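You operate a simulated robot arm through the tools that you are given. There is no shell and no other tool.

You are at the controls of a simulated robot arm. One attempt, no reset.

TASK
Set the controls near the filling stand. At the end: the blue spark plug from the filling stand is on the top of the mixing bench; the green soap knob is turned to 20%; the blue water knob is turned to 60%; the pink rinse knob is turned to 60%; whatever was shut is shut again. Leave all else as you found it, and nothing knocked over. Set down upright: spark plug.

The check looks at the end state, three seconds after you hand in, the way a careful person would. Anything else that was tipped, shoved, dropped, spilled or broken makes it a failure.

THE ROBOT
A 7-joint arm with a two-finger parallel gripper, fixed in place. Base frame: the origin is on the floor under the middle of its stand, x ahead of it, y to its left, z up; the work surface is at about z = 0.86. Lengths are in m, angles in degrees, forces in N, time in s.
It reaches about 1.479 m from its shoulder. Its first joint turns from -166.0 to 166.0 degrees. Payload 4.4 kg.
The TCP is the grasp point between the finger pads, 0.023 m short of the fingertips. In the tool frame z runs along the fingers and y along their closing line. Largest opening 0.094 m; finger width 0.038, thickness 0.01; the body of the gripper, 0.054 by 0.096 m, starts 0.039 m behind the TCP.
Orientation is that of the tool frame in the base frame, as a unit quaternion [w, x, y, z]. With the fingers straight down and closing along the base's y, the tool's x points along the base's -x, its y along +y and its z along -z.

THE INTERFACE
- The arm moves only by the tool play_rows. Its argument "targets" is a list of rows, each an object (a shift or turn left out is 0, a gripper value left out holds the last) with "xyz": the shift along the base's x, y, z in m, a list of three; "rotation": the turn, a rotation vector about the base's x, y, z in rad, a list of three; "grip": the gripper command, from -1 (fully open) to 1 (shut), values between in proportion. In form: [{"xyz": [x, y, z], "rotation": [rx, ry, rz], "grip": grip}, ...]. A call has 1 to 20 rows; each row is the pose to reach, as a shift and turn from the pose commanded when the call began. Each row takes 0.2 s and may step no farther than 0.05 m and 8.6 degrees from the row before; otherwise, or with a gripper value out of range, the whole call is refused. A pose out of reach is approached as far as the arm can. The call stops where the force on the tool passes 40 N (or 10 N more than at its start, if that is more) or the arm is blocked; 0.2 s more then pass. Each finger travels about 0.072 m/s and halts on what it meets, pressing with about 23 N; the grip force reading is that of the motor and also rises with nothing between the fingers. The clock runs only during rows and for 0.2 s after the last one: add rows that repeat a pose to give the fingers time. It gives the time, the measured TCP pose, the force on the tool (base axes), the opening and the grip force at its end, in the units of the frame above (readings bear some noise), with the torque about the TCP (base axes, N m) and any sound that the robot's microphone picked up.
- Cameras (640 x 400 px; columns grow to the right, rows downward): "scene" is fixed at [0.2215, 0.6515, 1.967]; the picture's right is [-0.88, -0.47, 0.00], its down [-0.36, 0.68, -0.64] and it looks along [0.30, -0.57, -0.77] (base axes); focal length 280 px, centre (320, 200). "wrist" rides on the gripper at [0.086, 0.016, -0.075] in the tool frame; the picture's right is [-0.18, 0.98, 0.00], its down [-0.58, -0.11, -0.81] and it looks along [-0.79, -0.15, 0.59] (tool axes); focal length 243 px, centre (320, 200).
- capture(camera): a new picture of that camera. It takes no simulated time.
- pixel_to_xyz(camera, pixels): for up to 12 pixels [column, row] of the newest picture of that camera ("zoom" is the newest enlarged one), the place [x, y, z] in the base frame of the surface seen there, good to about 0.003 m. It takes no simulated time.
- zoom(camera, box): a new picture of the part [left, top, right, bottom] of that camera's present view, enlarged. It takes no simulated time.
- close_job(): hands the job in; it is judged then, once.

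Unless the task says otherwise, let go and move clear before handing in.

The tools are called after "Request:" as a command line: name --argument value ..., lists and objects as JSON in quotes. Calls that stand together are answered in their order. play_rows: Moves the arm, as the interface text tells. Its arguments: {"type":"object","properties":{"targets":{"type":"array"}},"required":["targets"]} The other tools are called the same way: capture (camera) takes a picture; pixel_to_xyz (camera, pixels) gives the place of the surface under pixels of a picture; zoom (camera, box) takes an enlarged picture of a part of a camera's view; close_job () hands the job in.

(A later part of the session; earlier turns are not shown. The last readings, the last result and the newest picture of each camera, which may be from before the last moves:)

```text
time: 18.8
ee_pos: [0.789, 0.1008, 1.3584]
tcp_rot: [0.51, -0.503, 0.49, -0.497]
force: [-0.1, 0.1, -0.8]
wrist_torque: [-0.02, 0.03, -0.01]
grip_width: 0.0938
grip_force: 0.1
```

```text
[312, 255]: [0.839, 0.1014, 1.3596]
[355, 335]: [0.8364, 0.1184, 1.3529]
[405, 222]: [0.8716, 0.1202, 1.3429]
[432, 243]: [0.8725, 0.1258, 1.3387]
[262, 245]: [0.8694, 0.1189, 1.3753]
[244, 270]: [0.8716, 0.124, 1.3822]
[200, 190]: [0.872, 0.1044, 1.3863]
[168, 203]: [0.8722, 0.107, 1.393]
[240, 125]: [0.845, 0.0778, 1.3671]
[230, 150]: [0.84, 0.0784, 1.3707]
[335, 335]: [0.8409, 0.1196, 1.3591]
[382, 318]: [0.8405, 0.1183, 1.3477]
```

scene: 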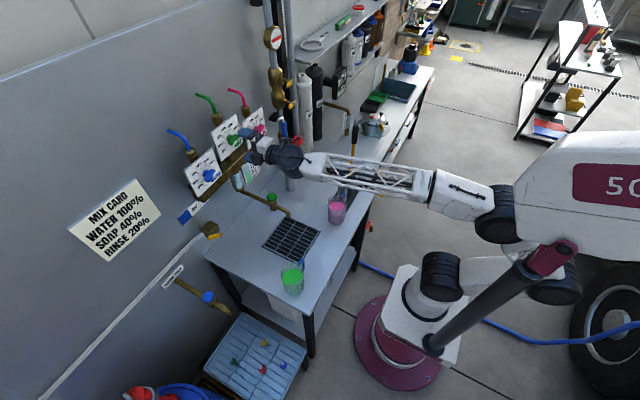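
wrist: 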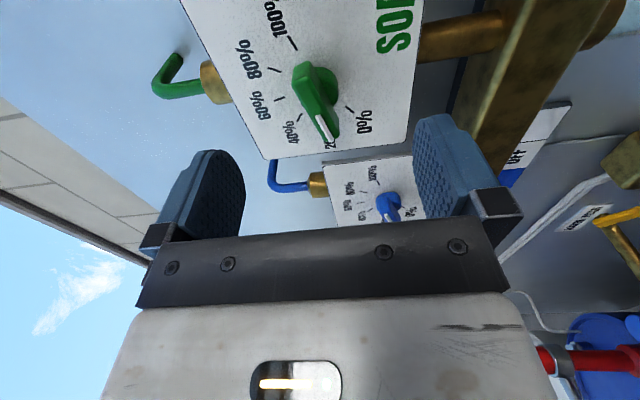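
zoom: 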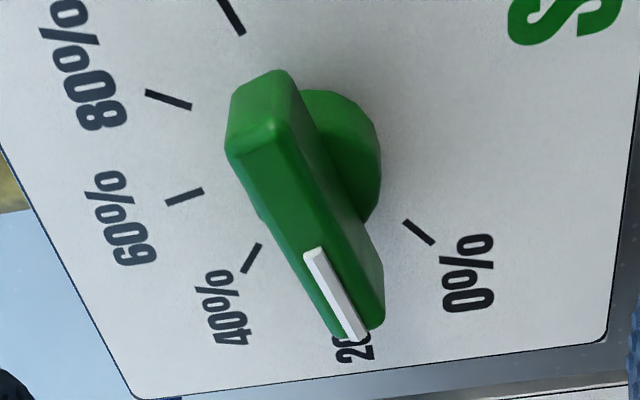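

The stripe points to about 201.5° (≈9%), so it needs 21.5° more. I'll roll to −111.5°, where the fingers line up with the bar, and check the alignment.

Request:
play_rows --targets '[{"xyz": [0, 0, 0], "rotation": [-0.125, 0, 0], "grip": -1}, {"xyz": [0, 0, 0], "rotation": [-0.25, 0, 0]}, {"xyz": [0, 0, 0], "rotation": [-0.375, 0, 0]}, {"xyz": [0, 0, 0], "rotation": [-0.375, 0, 0], "grip": 0}, {"xyz": [0, 0, 0], "rotation": [-0.375, 0, 0], "grip": 0}]'

Request:
capture --camera "wrist"

```text
time: 20.0
ee_pos: [0.7911, 0.1017, 1.3585]
tcp_rot: [-0.407, 0.588, -0.389, 0.58]
force: [-0.4, 0.2, -0.2]
wrist_torque: [-0.02, 0.01, 0.0]
grip_width: 0.0469
grip_force: 0.0
```

```text
taken
```

wrist: 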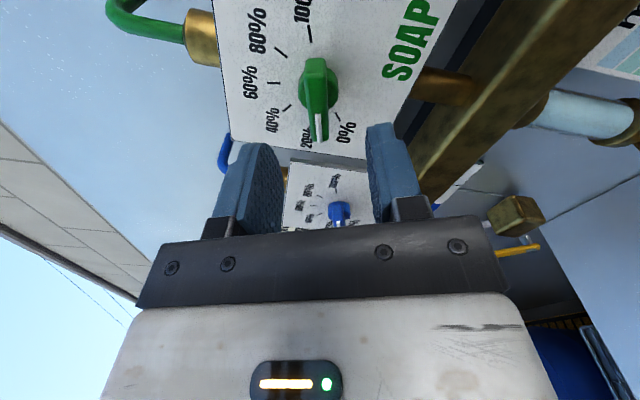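

φ=−111.5° is reachable and the bar is vertical between the fingers at (318,100). Advancing to x≈0.834 and narrowing the fork.

Request:
play_rows --targets '[{"xyz": [0.015, 0, 0], "rotation": [0, 0, 0], "grip": 0}, {"xyz": [0.03, 0, 0], "rotation": [0, 0, 0]}, {"xyz": [0.044, 0, 0], "rotation": [0, 0, 0]}, {"xyz": [0.044, 0, 0], "rotation": [0, 0, 0], "grip": 0.62}, {"xyz": [0.044, 0, 0], "rotation": [0, 0, 0], "grip": 0.62}]'

Request:
zoom --camera "wrist" --box '[220, 60, 420, 260]'

```text
time: 21.2
ee_pos: [0.8341, 0.1024, 1.3582]
tcp_rot: [-0.408, 0.588, -0.388, 0.58]
force: [0.0, 0.0, 1.2]
wrist_torque: [0.05, -0.03, -0.01]
grip_width: 0.0184
grip_force: 1.1
```

```text
2.00 times, centred on (320, 160) of wrist
```

zoom: 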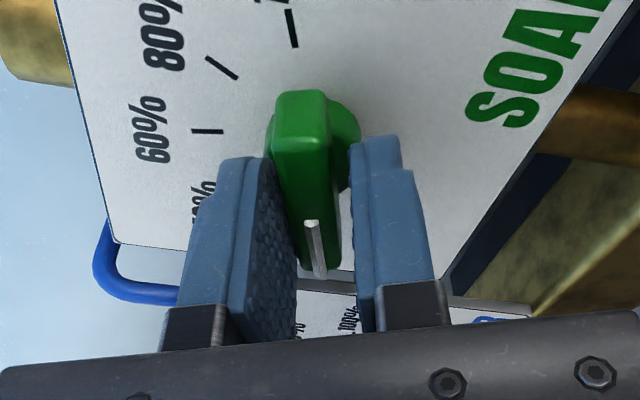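

The bar touches only the left finger, so the knob centre is about 3 mm higher along the closing line. I'll shift up, then rotate +21.5°.

Request:
play_rows --targets '[{"xyz": [0, 0, 0.0028], "rotation": [0, 0, 0], "grip": 0.62}, {"xyz": [0, 0, 0.0028], "rotation": [0, 0, 0], "grip": 0.66}, {"xyz": [0, 0, 0.0028], "rotation": [0, 0, 0], "grip": 0.66}]'

Request:
zoom --camera "wrist" --box '[220, 60, 420, 260]'

```text
time: 22.0
ee_pos: [0.8332, 0.1019, 1.3602]
tcp_rot: [-0.408, 0.588, -0.389, 0.58]
force: [0.3, 0.3, -1.0]
wrist_torque: [0.04, 0.03, 0.0]
grip_width: 0.0162
grip_force: 1.0
```

```text
2.00 times, centred on (320, 160) of wrist
```

zoom: 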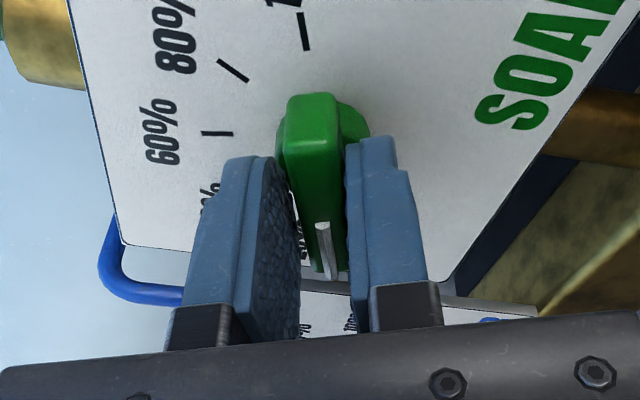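

Now the bar is nearly centred in the fork. Rotating +21.5° to φ=−90°.

Request:
play_rows --targets '[{"xyz": [0, 0, 0], "rotation": [0.075, 0, 0], "grip": 0.66}, {"xyz": [0, 0, 0], "rotation": [0.15, 0, 0]}, {"xyz": [0, 0, 0], "rotation": [0.225, 0, 0]}, {"xyz": [0, 0, 0], "rotation": [0.3, 0, 0]}, {"xyz": [0, 0, 0], "rotation": [0.375, 0, 0]}, {"xyz": [0, 0, 0], "rotation": [0.375, 0, 0]}]'

Request:
zoom --camera "wrist" --box '[220, 60, 420, 260]'

```text
time: 23.4
ee_pos: [0.8339, 0.1018, 1.3607]
tcp_rot: [0.511, -0.501, 0.491, -0.498]
force: [-0.5, 0.0, -2.0]
wrist_torque: [0.0, 0.01, 0.0]
grip_width: 0.0162
grip_force: 0.1
```

```text
2.00 times, centred on (320, 160) of wrist
```

zoom: 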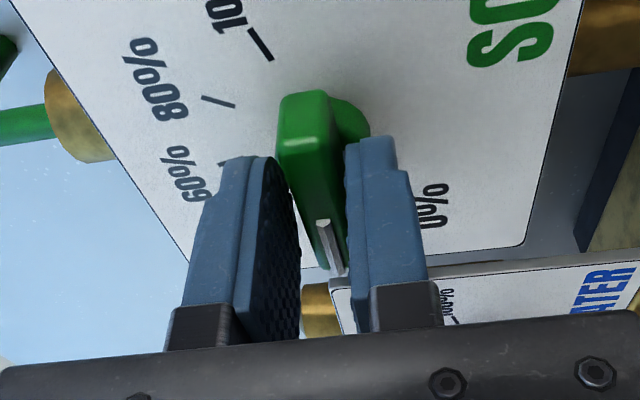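

It turned freely. I'll measure the stripe direction from here to see how far the bar lags.

Request:
pixel_to_xyz --camera "zoom" --pixels '[[322, 224], [338, 270], [283, 150], [318, 262], [310, 95], [330, 190]]'

Request:
zoom --camera "wrist" --box '[270, 90, 370, 210]'

```text
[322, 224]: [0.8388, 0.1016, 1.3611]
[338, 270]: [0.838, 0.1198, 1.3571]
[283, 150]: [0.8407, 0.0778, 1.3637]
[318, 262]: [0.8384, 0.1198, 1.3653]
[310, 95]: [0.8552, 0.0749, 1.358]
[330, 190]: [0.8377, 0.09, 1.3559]
```

```text
3.33 times, centred on (320, 150) of wrist
```

zoom: 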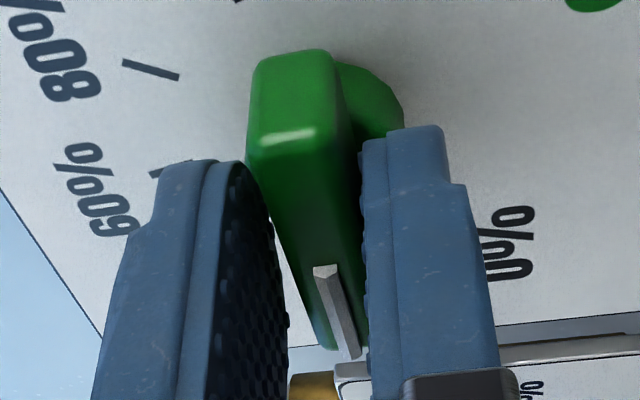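

The stripe is at about 192°, lagging 12°. I'll narrow the fork to about 0.0127 so the pads align the bar with the tool.

Request:
play_rows --targets '[{"xyz": [0, 0, 0], "rotation": [0, 0, 0], "grip": 0.69}, {"xyz": [0, 0, 0], "rotation": [0, 0, 0], "grip": 0.72}, {"xyz": [0, 0, 0], "rotation": [0, 0, 0], "grip": 0.74}, {"xyz": [0, 0, 0], "rotation": [0, 0, 0], "grip": 0.74}]'

Request:
zoom --camera "wrist" --box '[270, 90, 370, 210]'

```text
time: 24.4
ee_pos: [0.8333, 0.1025, 1.3604]
tcp_rot: [0.51, -0.502, 0.49, -0.497]
force: [-0.2, 0.7, -4.3]
wrist_torque: [-0.02, 0.08, 0.06]
grip_width: 0.0144
grip_force: 2.0
```

```text
3.33 times, centred on (320, 150) of wrist
```

zoom: 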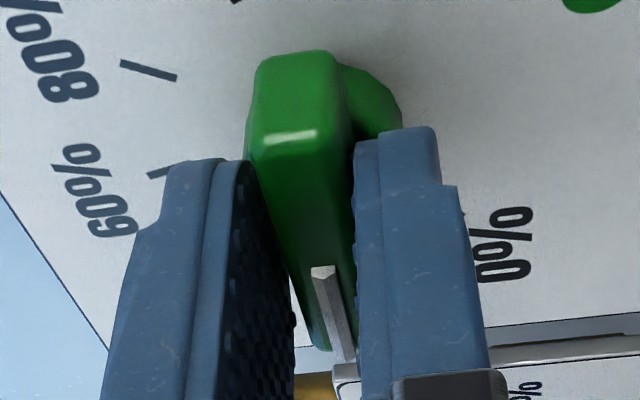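

The pads halted on the slanted bar at 0.0144 with light force. I'll squeeze a little harder to bring it parallel.

Request:
play_rows --targets '[{"xyz": [0, 0, 0], "rotation": [0, 0, 0], "grip": 0.8}, {"xyz": [0, 0, 0], "rotation": [0, 0, 0], "grip": 0.86}, {"xyz": [0, 0, 0], "rotation": [0, 0, 0], "grip": 0.86}]'

Request:
zoom --camera "wrist" --box '[270, 90, 370, 210]'

```text
time: 25.2
ee_pos: [0.8342, 0.1027, 1.3597]
tcp_rot: [0.511, -0.502, 0.491, -0.497]
force: [-8.4, -0.4, -15.2]
wrist_torque: [0.06, 1.01, -0.22]
grip_width: 0.0119
grip_force: 44.4
```

```text
3.33 times, centred on (320, 150) of wrist
```

zoom: 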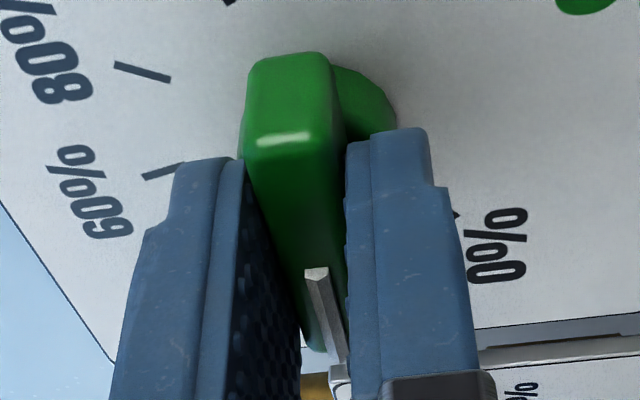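

Width 0.0119 means the pads are flat on the bar. I'll release, back out and measure the stripe.

Request:
play_rows --targets '[{"xyz": [0, 0, 0], "rotation": [0, 0, 0], "grip": 0.3}, {"xyz": [0, 0, 0], "rotation": [0, 0, 0], "grip": 0.3}, {"xyz": [-0.02, 0, 0], "rotation": [0, 0, 0], "grip": 0.3}, {"xyz": [-0.045, 0, 0], "rotation": [0, 0, 0], "grip": 0}]'

Request:
zoom --camera "wrist" --box '[250, 40, 390, 160]'

```text
time: 26.2
ee_pos: [0.7872, 0.1023, 1.3581]
tcp_rot: [0.511, -0.501, 0.49, -0.497]
force: [0.2, -0.8, -0.4]
wrist_torque: [-0.01, -0.02, 0.03]
grip_width: 0.0469
grip_force: 0.0
```

```text
3.33 times, centred on (320, 100) of wrist
```

zoom: 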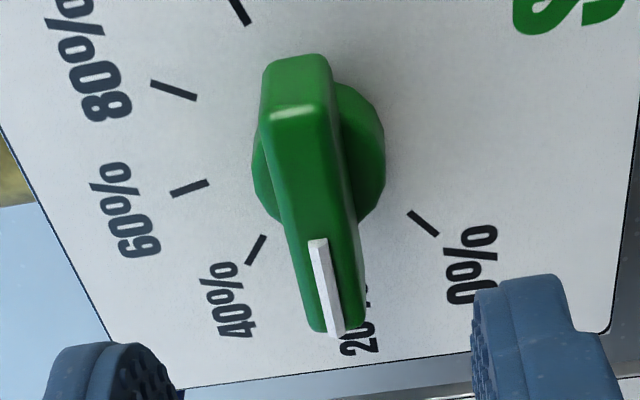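

Request:
pixel_to_xyz --camera "zoom" --pixels '[[319, 245], [337, 333], [410, 213], [436, 234], [264, 237], [247, 262], [206, 182], [171, 195], [264, 115], [310, 325], [330, 105], [365, 310]]'

Request:
zoom --camera "scene" --box '[208, 110, 258, 160]'

```text
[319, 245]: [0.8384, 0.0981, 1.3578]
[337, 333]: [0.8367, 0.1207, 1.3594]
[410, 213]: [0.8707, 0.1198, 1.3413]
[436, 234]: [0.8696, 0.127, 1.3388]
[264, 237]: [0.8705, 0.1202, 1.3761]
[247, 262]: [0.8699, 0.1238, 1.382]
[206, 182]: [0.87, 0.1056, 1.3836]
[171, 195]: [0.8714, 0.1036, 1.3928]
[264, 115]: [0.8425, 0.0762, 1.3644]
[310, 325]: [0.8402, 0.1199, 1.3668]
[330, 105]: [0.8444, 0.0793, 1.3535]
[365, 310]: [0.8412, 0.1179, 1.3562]
```

```text
8.00 times, centred on (233, 135) of scene
```

zoom: 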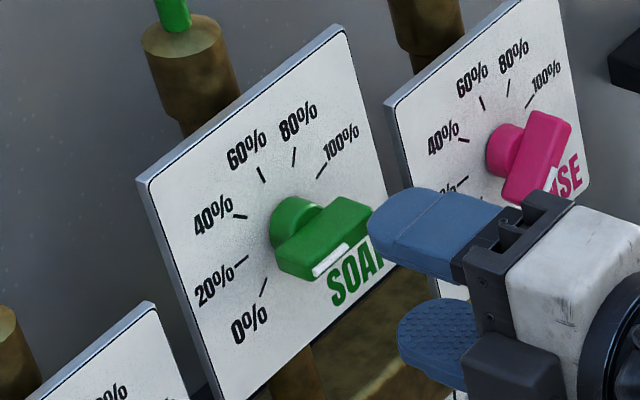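

Soap's stripe now lies within a couple of degrees of 180° (20%). I'll double-check with the fixed camera.

Request:
pixel_to_xyz --camera "zoom" --pixels '[[316, 275], [346, 249], [283, 270], [315, 280], [365, 205], [350, 198], [277, 247], [340, 200]]'

```text
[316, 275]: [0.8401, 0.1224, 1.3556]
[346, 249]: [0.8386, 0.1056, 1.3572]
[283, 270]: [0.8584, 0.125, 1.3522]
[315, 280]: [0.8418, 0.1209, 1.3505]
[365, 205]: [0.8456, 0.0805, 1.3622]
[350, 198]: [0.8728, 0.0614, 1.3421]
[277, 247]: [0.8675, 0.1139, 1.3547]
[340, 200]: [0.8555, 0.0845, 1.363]
```

Scene and wrist measurements average out to about 180°, so soap is at 20%. Next is water: I'll slide across at the stand-off to (y 0.2415, z 1.309).

Request:
play_rows --targets '[{"xyz": [0, 0.035, -0.012], "rotation": [0, 0, 0], "grip": 0}, {"xyz": [0, 0.07, -0.025], "rotation": [0, 0, 0]}, {"xyz": [0, 0.105, -0.037], "rotation": [0, 0, 0]}, {"xyz": [0, 0.1395, -0.0495], "rotation": [0, 0, 0]}, {"xyz": [0, 0.1395, -0.0495], "rotation": [0, 0, 0]}]'

Request:
capture --camera "wrist"

Request:
zoom --camera "wrist" --box '[250, 40, 390, 160]'

```text
time: 27.4
ee_pos: [0.7877, 0.2416, 1.3109]
tcp_rot: [0.51, -0.501, 0.491, -0.498]
force: [-0.6, -0.2, 0.2]
wrist_torque: [0.0, -0.01, 0.01]
grip_width: 0.0469
grip_force: 0.1
```

```text
taken
```

wrist: 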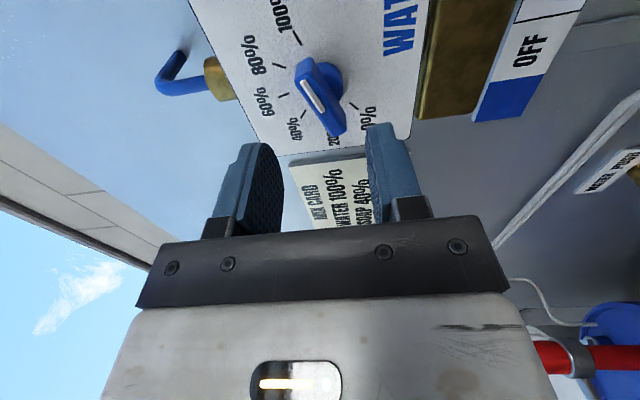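

```text
3.33 times, centred on (320, 100) of wrist
```

zoom: 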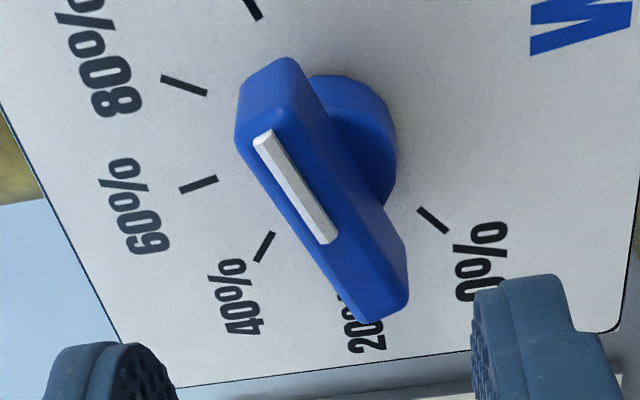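

Request:
pixel_to_xyz --camera "zoom" --pixels '[[262, 137], [327, 237], [418, 210], [446, 231], [273, 235], [257, 260], [216, 178], [181, 190], [207, 93], [163, 78], [258, 15], [238, 140]]'

Request:
pixel_to_xyz --camera "zoom" --pixels '[[290, 65], [305, 95], [400, 240], [405, 295], [365, 318], [240, 90]]'

```text
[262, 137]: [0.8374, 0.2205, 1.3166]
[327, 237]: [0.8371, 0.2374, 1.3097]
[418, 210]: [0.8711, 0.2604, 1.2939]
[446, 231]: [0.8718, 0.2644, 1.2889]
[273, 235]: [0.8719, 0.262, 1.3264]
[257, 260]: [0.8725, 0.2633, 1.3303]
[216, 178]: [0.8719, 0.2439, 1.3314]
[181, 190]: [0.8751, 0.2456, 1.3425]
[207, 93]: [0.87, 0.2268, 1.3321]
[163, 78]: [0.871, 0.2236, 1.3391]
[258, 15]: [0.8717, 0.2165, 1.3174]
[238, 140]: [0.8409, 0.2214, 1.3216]
```

```text
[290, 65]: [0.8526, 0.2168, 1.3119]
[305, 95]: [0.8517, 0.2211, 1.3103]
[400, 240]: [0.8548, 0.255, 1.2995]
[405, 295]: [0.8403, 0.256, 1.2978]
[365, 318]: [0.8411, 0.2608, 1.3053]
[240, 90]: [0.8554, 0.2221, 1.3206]
```

Water's stripe points to about 22° (≈100%), with its centre at (y 0.2397, z 1.3092). It needs +78° counter-clockwise, i.e. roll from −112° to −190°. I'll test at the stand-off whether −190° is reachable.

Request:
play_rows --targets '[{"xyz": [0, -0.0015, -0.0012], "rotation": [-0.14, 0, 0], "grip": 0}, {"xyz": [0, -0.0015, -0.0012], "rotation": [-0.28, 0, 0]}, {"xyz": [0, -0.0015, -0.0012], "rotation": [-0.42, 0, 0]}, {"xyz": [0, -0.0015, -0.0012], "rotation": [-0.56, 0, 0]}, {"xyz": [0, -0.0015, -0.0012], "rotation": [-0.7, 0, 0]}, {"xyz": [0, -0.0015, -0.0012], "rotation": [-0.84, 0, 0]}, {"xyz": [0, -0.0015, -0.0012], "rotation": [-0.98, 0, 0]}, {"xyz": [0, -0.0015, -0.0012], "rotation": [-1.12, 0, 0]}, {"xyz": [0, -0.0015, -0.0012], "rotation": [-1.26, 0, 0]}, {"xyz": [0, -0.0015, -0.0012], "rotation": [-1.4, 0, 0]}, {"xyz": [0, -0.0015, -0.0012], "rotation": [-1.54, 0, 0]}, {"xyz": [0, -0.0015, -0.0012], "rotation": [-1.68, 0, 0]}, {"xyz": [0, -0.0015, -0.0012], "rotation": [-1.745, 0, 0]}, {"xyz": [0, -0.0015, -0.0012], "rotation": [-1.745, 0, 0]}]'

Request:
capture --camera "wrist"

Request:
capture --camera "scene"

```text
time: 30.4
ee_pos: [0.7891, 0.2404, 1.3112]
tcp_rot: [0.056, 0.713, 0.067, 0.695]
force: [-0.2, 1.5, 0.6]
wrist_torque: [0.01, -0.01, -0.06]
grip_width: 0.047
grip_force: 0.1
```

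```text
taken
```

wrist: 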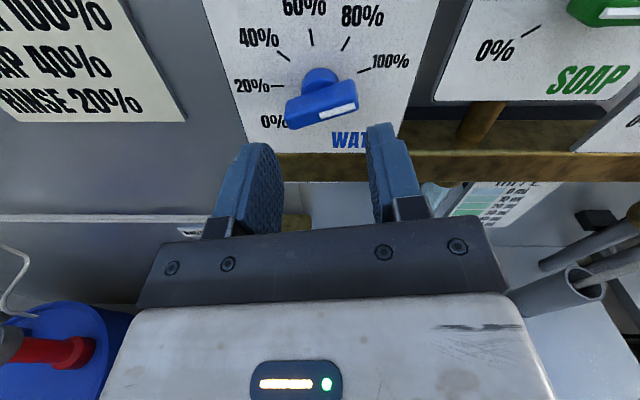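

```text
taken
```

scene: 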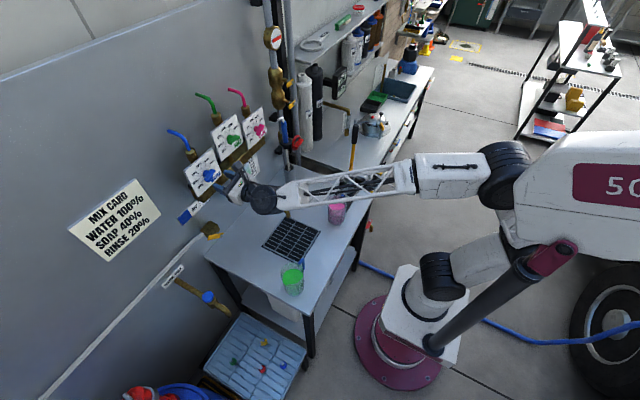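

φ=−190° is reachable, and this gives a clean upright view of the water plate. I'll zoom to refine the knob centre and pointer angle here.

Request:
zoom --camera "wrist" --box '[220, 0, 420, 160]'

Request:
pixel_to_xyz --camera "wrist" --pixels '[[277, 117], [279, 85], [284, 56], [311, 38], [346, 44], [364, 70], [322, 117], [355, 106], [289, 127], [357, 101], [356, 83], [287, 101]]'

```text
2.50 times, centred on (320, 80) of wrist
```

zoom: 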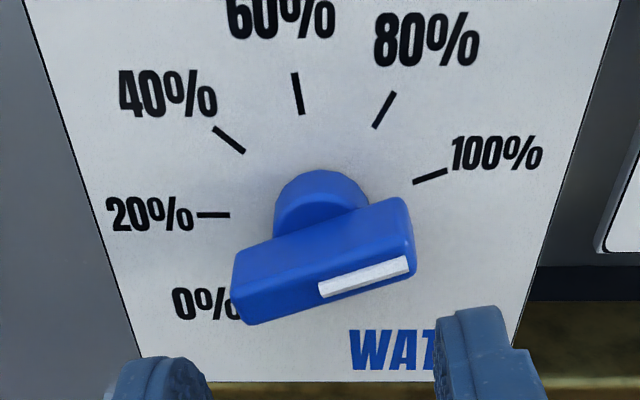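

```text
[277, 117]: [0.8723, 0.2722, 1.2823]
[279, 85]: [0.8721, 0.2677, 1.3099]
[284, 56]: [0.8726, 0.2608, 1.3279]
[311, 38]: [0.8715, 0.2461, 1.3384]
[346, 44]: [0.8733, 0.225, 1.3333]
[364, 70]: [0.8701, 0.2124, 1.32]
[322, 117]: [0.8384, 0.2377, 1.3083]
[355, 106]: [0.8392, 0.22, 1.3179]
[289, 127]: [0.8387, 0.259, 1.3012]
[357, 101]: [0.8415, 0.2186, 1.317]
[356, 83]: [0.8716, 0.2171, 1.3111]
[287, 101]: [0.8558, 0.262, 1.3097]
```

The refined water centre is (y 0.2398, z 1.309), with the pointer at about 22°. I'll roll back to φ=−112° to line up with the bar, with a small position correction.

Request:
play_rows --targets '[{"xyz": [0, 0, 0], "rotation": [0.136, 0, 0], "grip": 0}, {"xyz": [0, 0, 0], "rotation": [0.272, 0, 0]}, {"xyz": [0, 0, 0], "rotation": [0.408, 0, 0]}, {"xyz": [0, 0, 0], "rotation": [0.544, 0, 0]}, {"xyz": [0, 0, 0], "rotation": [0.68, 0, 0]}, {"xyz": [0, 0, -0.001], "rotation": [0.816, 0, 0]}, {"xyz": [0, 0, -0.001], "rotation": [0.952, 0, 0]}, {"xyz": [0, 0, -0.001], "rotation": [1.088, 0, 0]}, {"xyz": [0, 0, -0.001], "rotation": [1.224, 0, 0]}, {"xyz": [0, 0, -0.001], "rotation": [1.36, 0, 0]}, {"xyz": [0, 0, -0.001], "rotation": [1.36, 0, 0]}]'

Request:
play_rows --targets '[{"xyz": [0.015, 0, 0], "rotation": [0, 0, 0], "grip": 0}, {"xyz": [0.03, 0, 0], "rotation": [0, 0, 0]}, {"xyz": [0.0445, 0, 0], "rotation": [0, 0, 0]}, {"xyz": [0.0445, 0, 0], "rotation": [0, 0, 0], "grip": 0.4}, {"xyz": [0.0445, 0, 0], "rotation": [0, 0, 0], "grip": 0.4}]'

Request:
zoom --camera "wrist" --box '[220, 60, 420, 260]'

```text
time: 32.8
ee_pos: [0.7881, 0.2406, 1.3074]
tcp_rot: [-0.405, 0.59, -0.386, 0.582]
force: [0.4, -0.6, -0.4]
wrist_torque: [-0.03, -0.02, -0.01]
grip_width: 0.0471
grip_force: 0.0
```

```text
time: 34.0
ee_pos: [0.8329, 0.24, 1.309]
tcp_rot: [-0.404, 0.591, -0.386, 0.582]
force: [-0.2, -1.4, 0.2]
wrist_torque: [0.0, 0.02, 0.02]
grip_width: 0.0281
grip_force: 0.0
```

```text
2.00 times, centred on (320, 160) of wrist
```

zoom: 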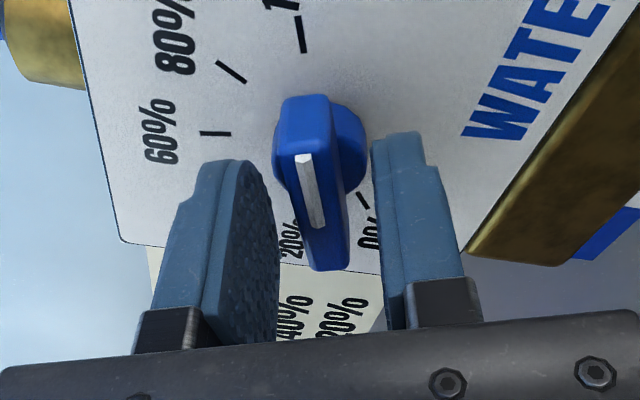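

The bar sits about 2 to 3 mm toward the left finger (the same +z bias as at soap). I'll shift up 2 mm and narrow the fork.

Request:
play_rows --targets '[{"xyz": [0, 0.0005, 0.002], "rotation": [0, 0, 0], "grip": 0.4}, {"xyz": [0, 0.0005, 0.002], "rotation": [0, 0, 0], "grip": 0.62}, {"xyz": [0, 0.0005, 0.002], "rotation": [0, 0, 0], "grip": 0.64}, {"xyz": [0, 0.0005, 0.002], "rotation": [0, 0, 0], "grip": 0.64}]'

Request:
zoom --camera "wrist" --box '[220, 60, 420, 260]'

```text
time: 35.0
ee_pos: [0.8323, 0.2395, 1.3109]
tcp_rot: [-0.404, 0.591, -0.386, 0.582]
force: [-0.2, 0.5, 0.0]
wrist_torque: [0.0, -0.01, 0.02]
grip_width: 0.017
grip_force: 0.0
```

```text
2.00 times, centred on (320, 160) of wrist
```

zoom: 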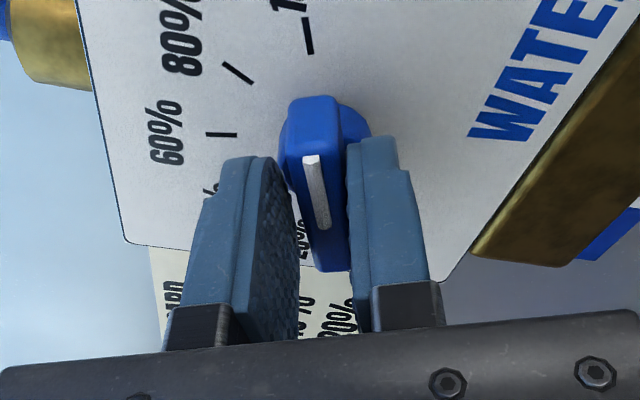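

Fork at 0.017 with no contact. Now turning −78° of roll (counter-clockwise from the robot) to bring water to 60%.

Request:
play_rows --targets '[{"xyz": [0, 0, 0], "rotation": [-0.1, 0, 0], "grip": 0.64}, {"xyz": [0, 0, 0], "rotation": [-0.2, 0, 0]}, {"xyz": [0, 0, 0], "rotation": [-0.3, 0, 0]}, {"xyz": [0, 0, 0], "rotation": [-0.4, 0, 0]}, {"xyz": [0, 0, 0], "rotation": [-0.5, 0, 0]}, {"xyz": [0, 0, 0], "rotation": [-0.6, 0, 0]}, {"xyz": [0, 0, 0], "rotation": [-0.7, 0, 0]}, {"xyz": [0, 0, 0], "rotation": [-0.8, 0, 0]}, {"xyz": [0, 0, 0], "rotation": [-0.9, 0, 0]}, {"xyz": [0, 0, 0], "rotation": [-1.0, 0, 0]}, {"xyz": [0, 0, 0], "rotation": [-1.1, 0, 0]}, {"xyz": [0, 0, 0], "rotation": [-1.2, 0, 0]}, {"xyz": [0, 0, 0], "rotation": [-1.3, 0, 0]}, {"xyz": [0, 0, 0], "rotation": [-1.36, 0, 0]}, {"xyz": [0, 0, 0], "rotation": [-1.36, 0, 0]}]'

Request:
zoom --camera "wrist" --box '[220, 60, 420, 260]'

Request:
capture --camera "wrist"

```text
time: 38.2
ee_pos: [0.8335, 0.2413, 1.3112]
tcp_rot: [0.056, 0.713, 0.066, 0.695]
force: [-0.1, -0.3, -0.9]
wrist_torque: [-0.01, 0.03, -0.04]
grip_width: 0.017
grip_force: 0.2
```

```text
2.00 times, centred on (320, 160) of wrist
```

zoom: 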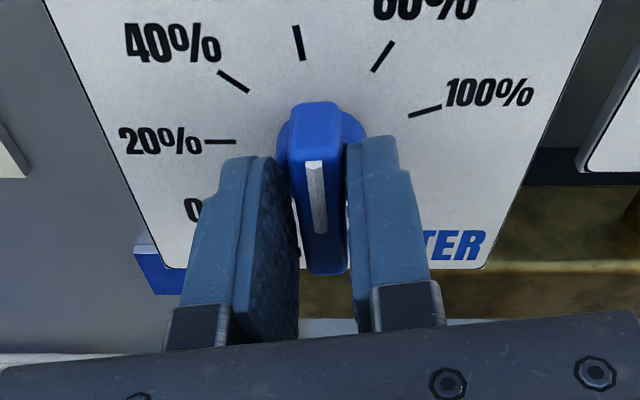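

```text
taken
```

wrist: 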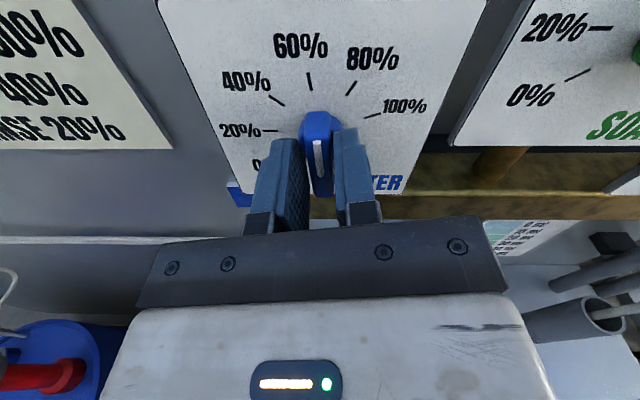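

Water is near 60%. I'll squeeze briefly to align the bar with the tool (φ=−190°), then release and back out.

Request:
play_rows --targets '[{"xyz": [0, 0, 0], "rotation": [0, 0, 0], "grip": 0.72}, {"xyz": [0, 0, 0], "rotation": [0, 0, 0], "grip": 0.78}, {"xyz": [0, 0, 0], "rotation": [0, 0, 0], "grip": 0.84}, {"xyz": [0, 0, 0], "rotation": [0, 0, 0], "grip": 0.84}]'

Request:
play_rows --targets '[{"xyz": [0, 0, 0], "rotation": [0, 0, 0], "grip": 0.3}, {"xyz": [0, 0, 0], "rotation": [0, 0, 0], "grip": 0.3}, {"xyz": [-0.02, 0, 0], "rotation": [0, 0, 0], "grip": 0.3}, {"xyz": [-0.046, 0, 0], "rotation": [0, 0, 0], "grip": 0}, {"xyz": [-0.046, 0, 0], "rotation": [0, 0, 0], "grip": 0}]'

Request:
zoom --camera "wrist" --box '[220, 0, 420, 160]'

```text
time: 39.2
ee_pos: [0.8321, 0.24, 1.312]
tcp_rot: [0.056, 0.713, 0.067, 0.695]
force: [0.1, -4.2, 2.7]
wrist_torque: [-0.02, -0.26, -0.75]
grip_width: 0.0119
grip_force: 45.1
```

```text
time: 40.4
ee_pos: [0.7876, 0.2409, 1.3113]
tcp_rot: [0.055, 0.713, 0.066, 0.695]
force: [0.0, -0.2, 0.3]
wrist_torque: [-0.01, -0.04, 0.0]
grip_width: 0.0469
grip_force: 0.1
```

```text
2.50 times, centred on (320, 80) of wrist
```

zoom: 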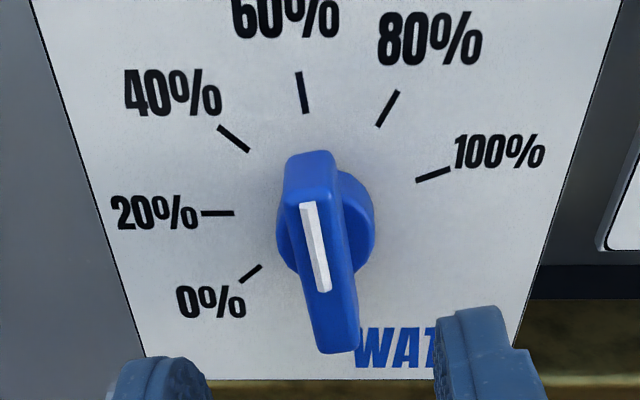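

The stripe is parallel to the 60% tick (zoom (299,72)–(306,113)), so water is at 60%. Before going to rinse, I'll check the blue-handled stick and hook right of it for clearance.

Request:
zoom --camera "scene" --box '[235, 90, 315, 200]'

Request:
pixel_to_xyz --camera "scene" --pixels '[[283, 122], [280, 130], [284, 140], [288, 160], [297, 140], [279, 108], [272, 120], [290, 100], [262, 130], [276, 75], [293, 170], [281, 117]]'

```text
3.64 times, centred on (275, 145) of scene
```

zoom: 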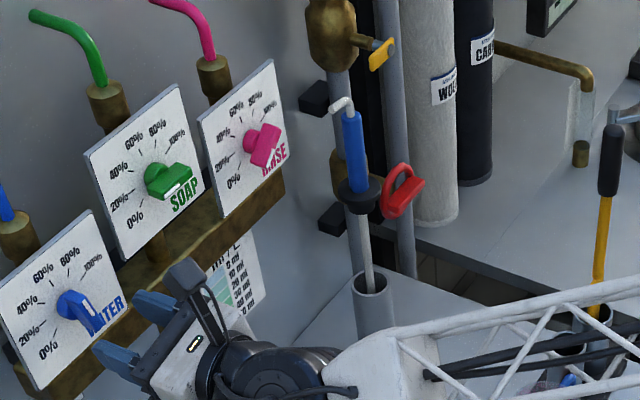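

```text
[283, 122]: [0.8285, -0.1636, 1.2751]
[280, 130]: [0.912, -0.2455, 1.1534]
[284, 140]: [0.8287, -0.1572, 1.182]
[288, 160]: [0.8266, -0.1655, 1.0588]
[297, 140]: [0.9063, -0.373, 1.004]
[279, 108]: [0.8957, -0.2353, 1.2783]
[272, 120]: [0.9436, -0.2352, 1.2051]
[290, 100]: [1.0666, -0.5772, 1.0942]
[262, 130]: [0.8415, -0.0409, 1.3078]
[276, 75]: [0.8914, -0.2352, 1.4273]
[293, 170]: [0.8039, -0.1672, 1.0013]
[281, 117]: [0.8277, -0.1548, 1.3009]
```

The stick's top is at (0.828, −0.155, 1.30). I'll measure how far the wrist camera housing sticks out from the gripper, since it will swing toward that side.

Request:
zoom --camera "scene" --box '[210, 145, 290, 215]'

```text
5.71 times, centred on (250, 180) of scene
```

zoom: 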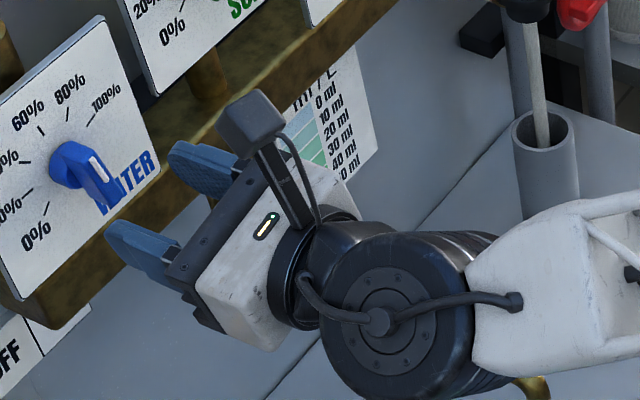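

Request:
pixel_to_xyz --camera "zoom" --pixels '[[222, 118], [250, 95], [280, 115], [245, 150], [232, 120], [262, 105], [290, 210], [262, 160], [190, 150], [115, 225], [180, 270], [230, 340]]'

```text
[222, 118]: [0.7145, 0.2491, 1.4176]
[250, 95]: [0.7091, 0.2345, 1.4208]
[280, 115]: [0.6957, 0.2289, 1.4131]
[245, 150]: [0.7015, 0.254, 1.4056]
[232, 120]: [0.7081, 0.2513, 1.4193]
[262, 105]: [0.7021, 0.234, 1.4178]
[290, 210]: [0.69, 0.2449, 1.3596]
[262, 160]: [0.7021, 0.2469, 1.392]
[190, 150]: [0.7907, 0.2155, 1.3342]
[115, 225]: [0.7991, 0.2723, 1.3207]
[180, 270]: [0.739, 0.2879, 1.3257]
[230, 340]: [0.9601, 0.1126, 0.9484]
```

The housing reaches 0.11 m out but stays ≥0.07 m behind the TCP, leaving about 4.5 cm in x from the stick, so the swing is safe. Moving across to the rinse knob at the stand-off.

Request:
play_rows --targets '[{"xyz": [0, -0.04, 0], "rotation": [0, 0, 0], "grip": 0}, {"xyz": [0, -0.08, 0], "rotation": [0, 0, 0]}, {"xyz": [0, -0.12, 0], "rotation": [0, 0, 0]}, {"xyz": [0, -0.16, 0], "rotation": [0, 0, 0]}, {"xyz": [0, -0.2, 0], "rotation": [0, 0, 0]}, {"xyz": [0, -0.24, 0], "rotation": [0, 0, 0]}, {"xyz": [0, -0.2815, 0], "rotation": [0, 0, 0]}, {"xyz": [0, -0.2815, 0], "rotation": [0, 0, 0]}]'

Request:
zoom --camera "wrist" --box '[220, 0, 420, 160]'

Request:
capture --camera "scene"

```text
time: 42.2
ee_pos: [0.7835, -0.0104, 1.3212]
tcp_rot: [0.07, 0.718, 0.053, 0.69]
force: [0.0, 0.2, 0.7]
wrist_torque: [0.01, 0.03, 0.04]
grip_width: 0.0469
grip_force: 0.1
out of reach, approached as far as the arm can: row 6, 7, 8
```

```text
2.50 times, centred on (320, 80) of wrist
```

zoom: 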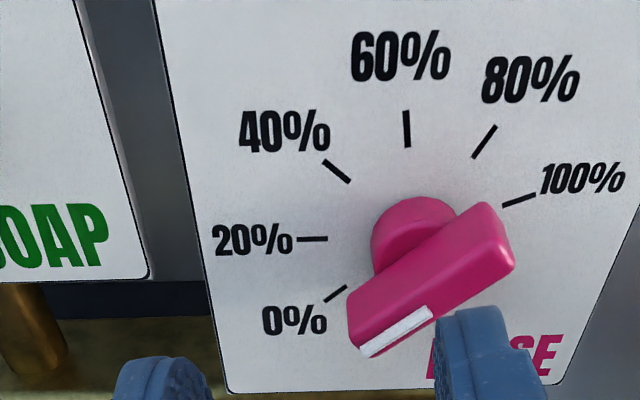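

```text
taken
```

scene: 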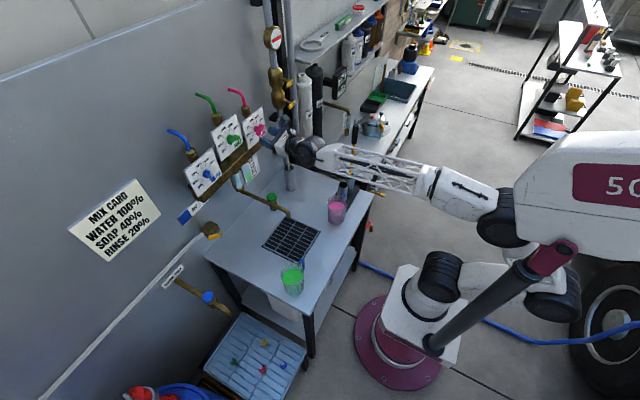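

At φ=−190° the pose at y=−0.04 is out of reach (it stopped at y=−0.010), but I need φ=−130° there. I'll roll back +60° in place, which should bring it within reach.

Request:
play_rows --targets '[{"xyz": [0, 0, 0], "rotation": [0.13, 0, 0], "grip": 0}, {"xyz": [0, 0, 0], "rotation": [0.26, 0, 0]}, {"xyz": [0, 0, 0], "rotation": [0.39, 0, 0]}, {"xyz": [0, 0, 0], "rotation": [0.52, 0, 0]}, {"xyz": [0, 0, 0], "rotation": [0.65, 0, 0]}, {"xyz": [0, 0, 0], "rotation": [0.78, 0, 0]}, {"xyz": [0, 0, 0], "rotation": [0.91, 0, 0]}, {"xyz": [0, 0, 0], "rotation": [1.047, 0, 0]}, {"xyz": [0, 0, 0], "rotation": [1.047, 0, 0]}]'

Request:
capture --camera "wrist"

Request:
zoom --camera "wrist" --box '[220, 20, 420, 180]'

```text
time: 44.2
ee_pos: [0.7857, -0.0027, 1.3212]
tcp_rot: [-0.29, 0.643, -0.31, 0.637]
force: [-0.3, 0.2, 0.7]
wrist_torque: [-0.02, 0.01, 0.04]
grip_width: 0.047
grip_force: 0.0
out of reach, approached as far as the arm can: row 1, 2, 3, 4, 5, 6, 7, 8, 9
```

```text
taken
```

wrist: 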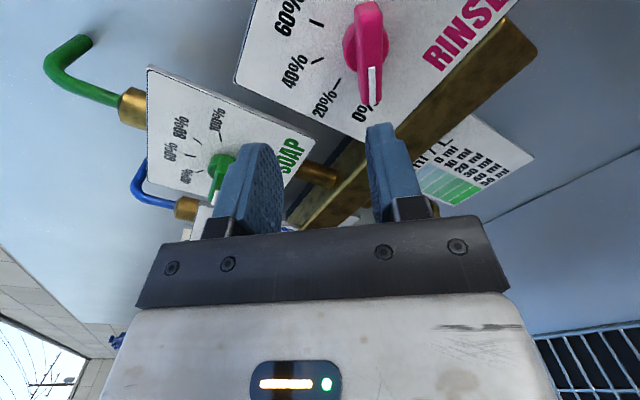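

```text
2.50 times, centred on (320, 100) of wrist
```

zoom: 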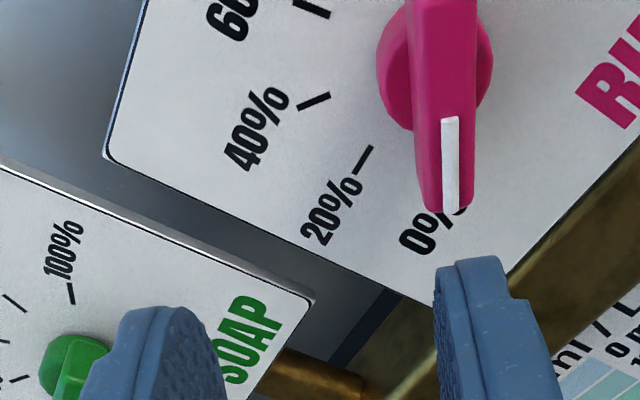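

It's still stuck at y≈−0.003 with φ≈−130°, so some joint is against its limit in this posture. I'll roll further to φ≈−60° at the same commanded point to see if reach recovers.

Request:
play_rows --targets '[{"xyz": [0, 0, 0], "rotation": [0.14, 0, 0], "grip": 0}, {"xyz": [0, 0, 0], "rotation": [0.28, 0, 0]}, {"xyz": [0, 0, 0], "rotation": [0.42, 0, 0]}, {"xyz": [0, 0, 0], "rotation": [0.56, 0, 0]}, {"xyz": [0, 0, 0], "rotation": [0.7, 0, 0]}, {"xyz": [0, 0, 0], "rotation": [0.84, 0, 0]}, {"xyz": [0, 0, 0], "rotation": [0.98, 0, 0]}, {"xyz": [0, 0, 0], "rotation": [1.12, 0, 0]}, {"xyz": [0, 0, 0], "rotation": [1.22, 0, 0]}, {"xyz": [0, 0, 0], "rotation": [1.22, 0, 0]}]'

Request:
capture --camera "scene"

```text
time: 46.4
ee_pos: [0.7867, -0.0046, 1.3218]
tcp_rot: [0.611, -0.341, 0.615, -0.364]
force: [-0.7, 0.4, 0.1]
wrist_torque: [-0.02, 0.05, 0.01]
grip_width: 0.0471
grip_force: 0.1
out of reach, approached as far as the arm can: row 1, 2, 3, 4, 5, 6, 7, 8, 9, 10
```

```text
taken
```

scene: 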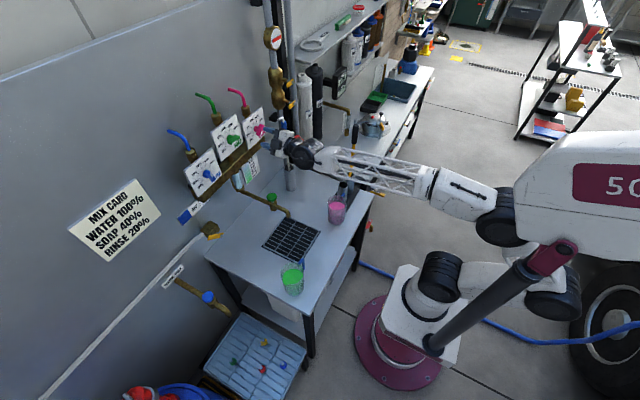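

The limit doesn't depend on roll, so it's probably wrist yaw. Letting the tool yaw about 6° to the right should make rinse reachable, and a 6° slant is harmless for the fork. Testing that at the stand-off.

Request:
play_rows --targets '[{"xyz": [0, 0, 0], "rotation": [0, 0, -0.035], "grip": 0}, {"xyz": [0, 0, 0], "rotation": [0, 0, -0.07]}, {"xyz": [0, 0, 0], "rotation": [0, 0, -0.105]}, {"xyz": [0, 0, 0], "rotation": [0, 0, -0.105]}]'

```text
time: 47.4
ee_pos: [0.7875, -0.0428, 1.3095]
tcp_rot: [0.603, -0.321, 0.619, -0.386]
force: [-0.4, -1.0, -0.3]
wrist_torque: [-0.01, -0.02, 0.01]
grip_width: 0.047
grip_force: 0.2
out of reach, approached as far as the arm can: row 1, 2
```

That reached (−0.0428, 1.3095). Now I'll level the residual 1.6° pitch and roll −70° about the tool axis to φ=−130°, matching the bar.

Request:
play_rows --targets '[{"xyz": [0, 0.001, 0], "rotation": [0, 0.027, 0], "grip": 0}]'

Request:
play_rows --targets '[{"xyz": [0, 0, 0], "rotation": [-0.135, 0.0123, 0], "grip": 0}, {"xyz": [0, 0, 0], "rotation": [-0.27, 0.0246, 0]}, {"xyz": [0, 0, 0], "rotation": [-0.405, 0.0369, 0]}, {"xyz": [0, 0, 0], "rotation": [-0.54, 0.0491, 0]}, {"xyz": [0, 0, 0], "rotation": [-0.675, 0.0614, 0]}, {"xyz": [0, 0, 0], "rotation": [-0.81, 0.0737, 0]}, {"xyz": [0, 0, 0], "rotation": [-0.945, 0.086, 0]}, {"xyz": [0, 0, 0], "rotation": [-1.08, 0.0983, 0]}, {"xyz": [0, 0, 0], "rotation": [-1.2156, 0.1106, 0]}, {"xyz": [0, 0, 0], "rotation": [-1.2156, 0.1106, 0]}]'

Request:
capture --camera "wrist"

Request:
zoom --camera "wrist" --box '[220, 20, 420, 180]'

```text
time: 47.8
ee_pos: [0.7867, -0.0425, 1.3103]
tcp_rot: [0.594, -0.326, 0.628, -0.381]
force: [0.2, -0.4, 0.3]
wrist_torque: [0.01, -0.03, -0.01]
grip_width: 0.0471
grip_force: 0.0
```

```text
time: 50.0
ee_pos: [0.7868, -0.0406, 1.3111]
tcp_rot: [-0.268, 0.626, -0.327, 0.655]
force: [-0.7, -0.6, -0.3]
wrist_torque: [0.03, 0.01, -0.04]
grip_width: 0.0471
grip_force: 0.0
```

```text
taken
```

wrist: 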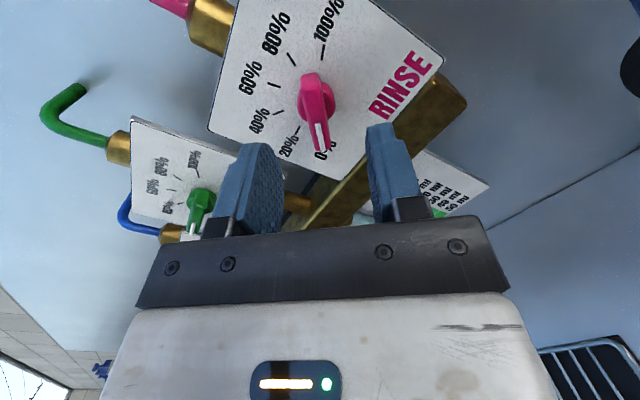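

```text
2.50 times, centred on (320, 100) of wrist
```

zoom: 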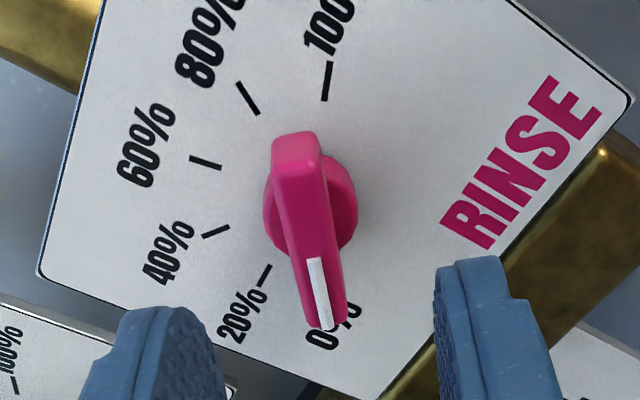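

Request:
pixel_to_xyz --camera "zoom" --pixels '[[313, 262], [325, 325], [265, 275], [216, 231], [206, 162], [247, 98], [327, 82], [275, 170], [310, 322], [345, 305], [322, 160], [290, 140]]'

```text
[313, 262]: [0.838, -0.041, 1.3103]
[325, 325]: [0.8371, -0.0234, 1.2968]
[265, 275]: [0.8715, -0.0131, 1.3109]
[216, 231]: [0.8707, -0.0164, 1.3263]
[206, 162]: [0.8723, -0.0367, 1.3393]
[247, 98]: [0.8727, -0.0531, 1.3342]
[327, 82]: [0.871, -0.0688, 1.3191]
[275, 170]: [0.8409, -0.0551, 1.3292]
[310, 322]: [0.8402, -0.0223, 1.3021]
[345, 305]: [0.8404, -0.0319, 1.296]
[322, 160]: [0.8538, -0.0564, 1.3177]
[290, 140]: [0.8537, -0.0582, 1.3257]
```

Rinse's pointer is at about 219° (0%), with its centre near (y −0.041, z 1.310). I'll first rehearse the full +120° roll at this stand-off to make sure nothing is out of reach.

Request:
play_rows --targets '[{"xyz": [0, 0, 0], "rotation": [0.1393, -0.0127, 0], "grip": 0}, {"xyz": [0, 0, 0], "rotation": [0.2786, -0.0254, 0]}, {"xyz": [0, 0, 0], "rotation": [0.4179, -0.038, 0]}, {"xyz": [0, 0, 0], "rotation": [0.5572, -0.0507, 0]}, {"xyz": [0, 0, 0], "rotation": [0.6965, -0.0634, 0]}, {"xyz": [0, 0, 0], "rotation": [0.8358, -0.0761, 0]}, {"xyz": [0, 0, 0], "rotation": [0.9751, -0.0887, 0]}, {"xyz": [0, 0, 0], "rotation": [1.1144, -0.1014, 0]}, {"xyz": [0, 0, 0], "rotation": [1.2537, -0.1141, 0]}, {"xyz": [0, 0, 0], "rotation": [1.393, -0.1268, 0]}, {"xyz": [0, 0, 0], "rotation": [1.5323, -0.1394, 0]}, {"xyz": [0, 0, 0], "rotation": [1.6716, -0.1521, 0]}, {"xyz": [0, 0, 0], "rotation": [1.8109, -0.1648, 0]}, {"xyz": [0, 0, 0], "rotation": [1.9502, -0.1775, 0]}, {"xyz": [0, 0, 0], "rotation": [2.086, -0.1898, 0]}, {"xyz": [0, 0, 0], "rotation": [2.086, -0.1898, 0]}]'

Request:
capture --camera "wrist"

```text
time: 53.4
ee_pos: [0.7858, -0.0391, 1.3116]
tcp_rot: [0.7, -0.029, 0.707, -0.095]
force: [-0.3, 0.6, -1.0]
wrist_torque: [0.01, 0.0, 0.01]
grip_width: 0.047
grip_force: 0.0
```

```text
taken
```

wrist: 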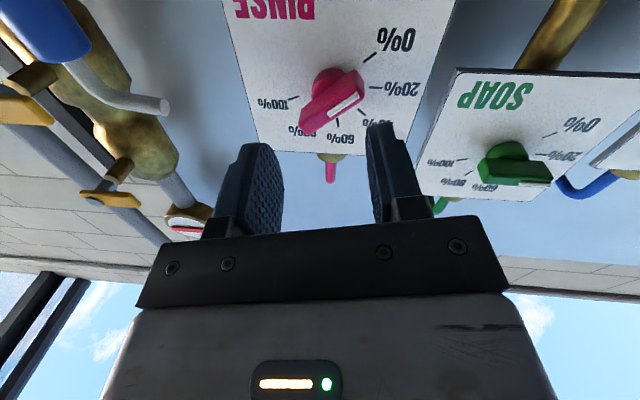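

The full roll is reachable (φ≈−10° at the end). Rolling back to φ=−130° with a small position trim.

Request:
play_rows --targets '[{"xyz": [0, 0, 0], "rotation": [-0.1393, 0.0127, 0], "grip": 0}, {"xyz": [0, 0, 0], "rotation": [-0.2786, 0.0254, 0]}, {"xyz": [0, 0, 0], "rotation": [-0.4179, 0.038, 0]}, {"xyz": [0, 0, 0], "rotation": [-0.5572, 0.0507, 0]}, {"xyz": [0, 0, 0], "rotation": [-0.6965, 0.0634, 0]}, {"xyz": [0, 0, 0], "rotation": [-0.8358, 0.0761, 0]}, {"xyz": [0, 0, 0], "rotation": [-0.9751, 0.0887, 0]}, {"xyz": [0, 0, 0], "rotation": [-1.1144, 0.1014, 0]}, {"xyz": [0, 0, 0], "rotation": [-1.2537, 0.1141, 0]}, {"xyz": [0, 0, 0], "rotation": [-1.393, 0.1268, 0]}, {"xyz": [0, 0, 0], "rotation": [-1.5323, 0.1394, 0]}, {"xyz": [0, 0, 0], "rotation": [-1.6716, 0.1521, 0]}, {"xyz": [0, 0, 0], "rotation": [-1.8109, 0.1648, 0]}, {"xyz": [0, 0, 0], "rotation": [-1.9502, 0.1775, 0]}, {"xyz": [0, 0, 0], "rotation": [-2.086, 0.1898, 0]}, {"xyz": [0, 0, 0], "rotation": [-2.086, 0.1898, 0]}]'

Request:
play_rows --targets '[{"xyz": [0.016, 0, 0.0005], "rotation": [0, 0, 0], "grip": 0}, {"xyz": [0.032, 0, 0.0005], "rotation": [0, 0, 0]}, {"xyz": [0.047, 0, 0.0005], "rotation": [0, 0, 0]}, {"xyz": [0.047, 0, 0.0005], "rotation": [0, 0, 0], "grip": 0.4}, {"xyz": [0.047, 0, 0.0005], "rotation": [0, 0, 0], "grip": 0.4}]'

Request:
zoom --camera "wrist" --box '[220, 60, 420, 260]'

```text
time: 56.8
ee_pos: [0.7865, -0.0408, 1.3109]
tcp_rot: [-0.268, 0.627, -0.327, 0.654]
force: [-0.1, -0.2, -0.1]
wrist_torque: [0.0, 0.03, -0.01]
grip_width: 0.0469
grip_force: 0.0
```

```text
time: 58.0
ee_pos: [0.8332, -0.0407, 1.312]
tcp_rot: [-0.267, 0.627, -0.328, 0.654]
force: [0.5, 0.1, -0.4]
wrist_torque: [0.01, 0.03, -0.01]
grip_width: 0.028
grip_force: 0.1
```

```text
2.00 times, centred on (320, 160) of wrist
```

zoom: 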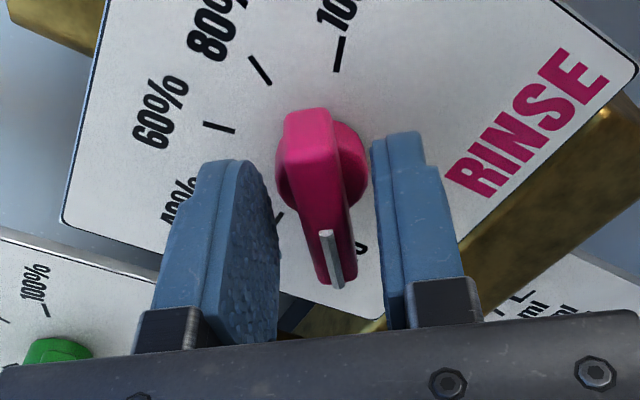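

The bar is nearly centred, perhaps 1 to 1.5 mm to the left. I'll trim, narrow the fork, and check.

Request:
play_rows --targets '[{"xyz": [0, 0.0008, 0.0008], "rotation": [0, 0, 0], "grip": 0.5}, {"xyz": [0, 0.0008, 0.0008], "rotation": [0, 0, 0], "grip": 0.62}, {"xyz": [0, 0.0008, 0.0008], "rotation": [0, 0, 0], "grip": 0.64}, {"xyz": [0, 0.0008, 0.0008], "rotation": [0, 0, 0], "grip": 0.64}]'

Request:
zoom --camera "wrist" --box '[220, 60, 420, 260]'

```text
time: 59.0
ee_pos: [0.8334, -0.0391, 1.3119]
tcp_rot: [-0.268, 0.627, -0.329, 0.654]
force: [1.2, 0.4, -0.1]
wrist_torque: [0.01, 0.01, 0.0]
grip_width: 0.0165
grip_force: 0.1
```

```text
2.00 times, centred on (320, 160) of wrist
```

zoom: 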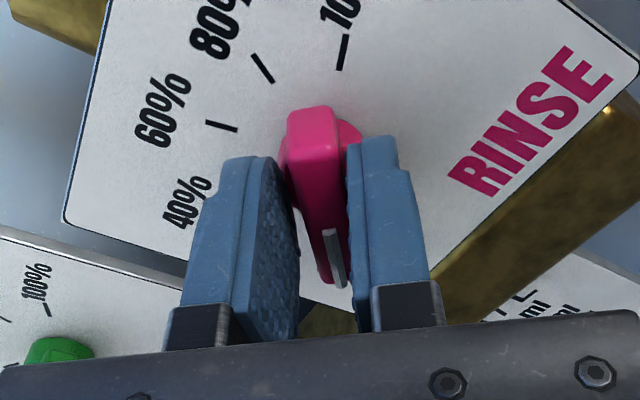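

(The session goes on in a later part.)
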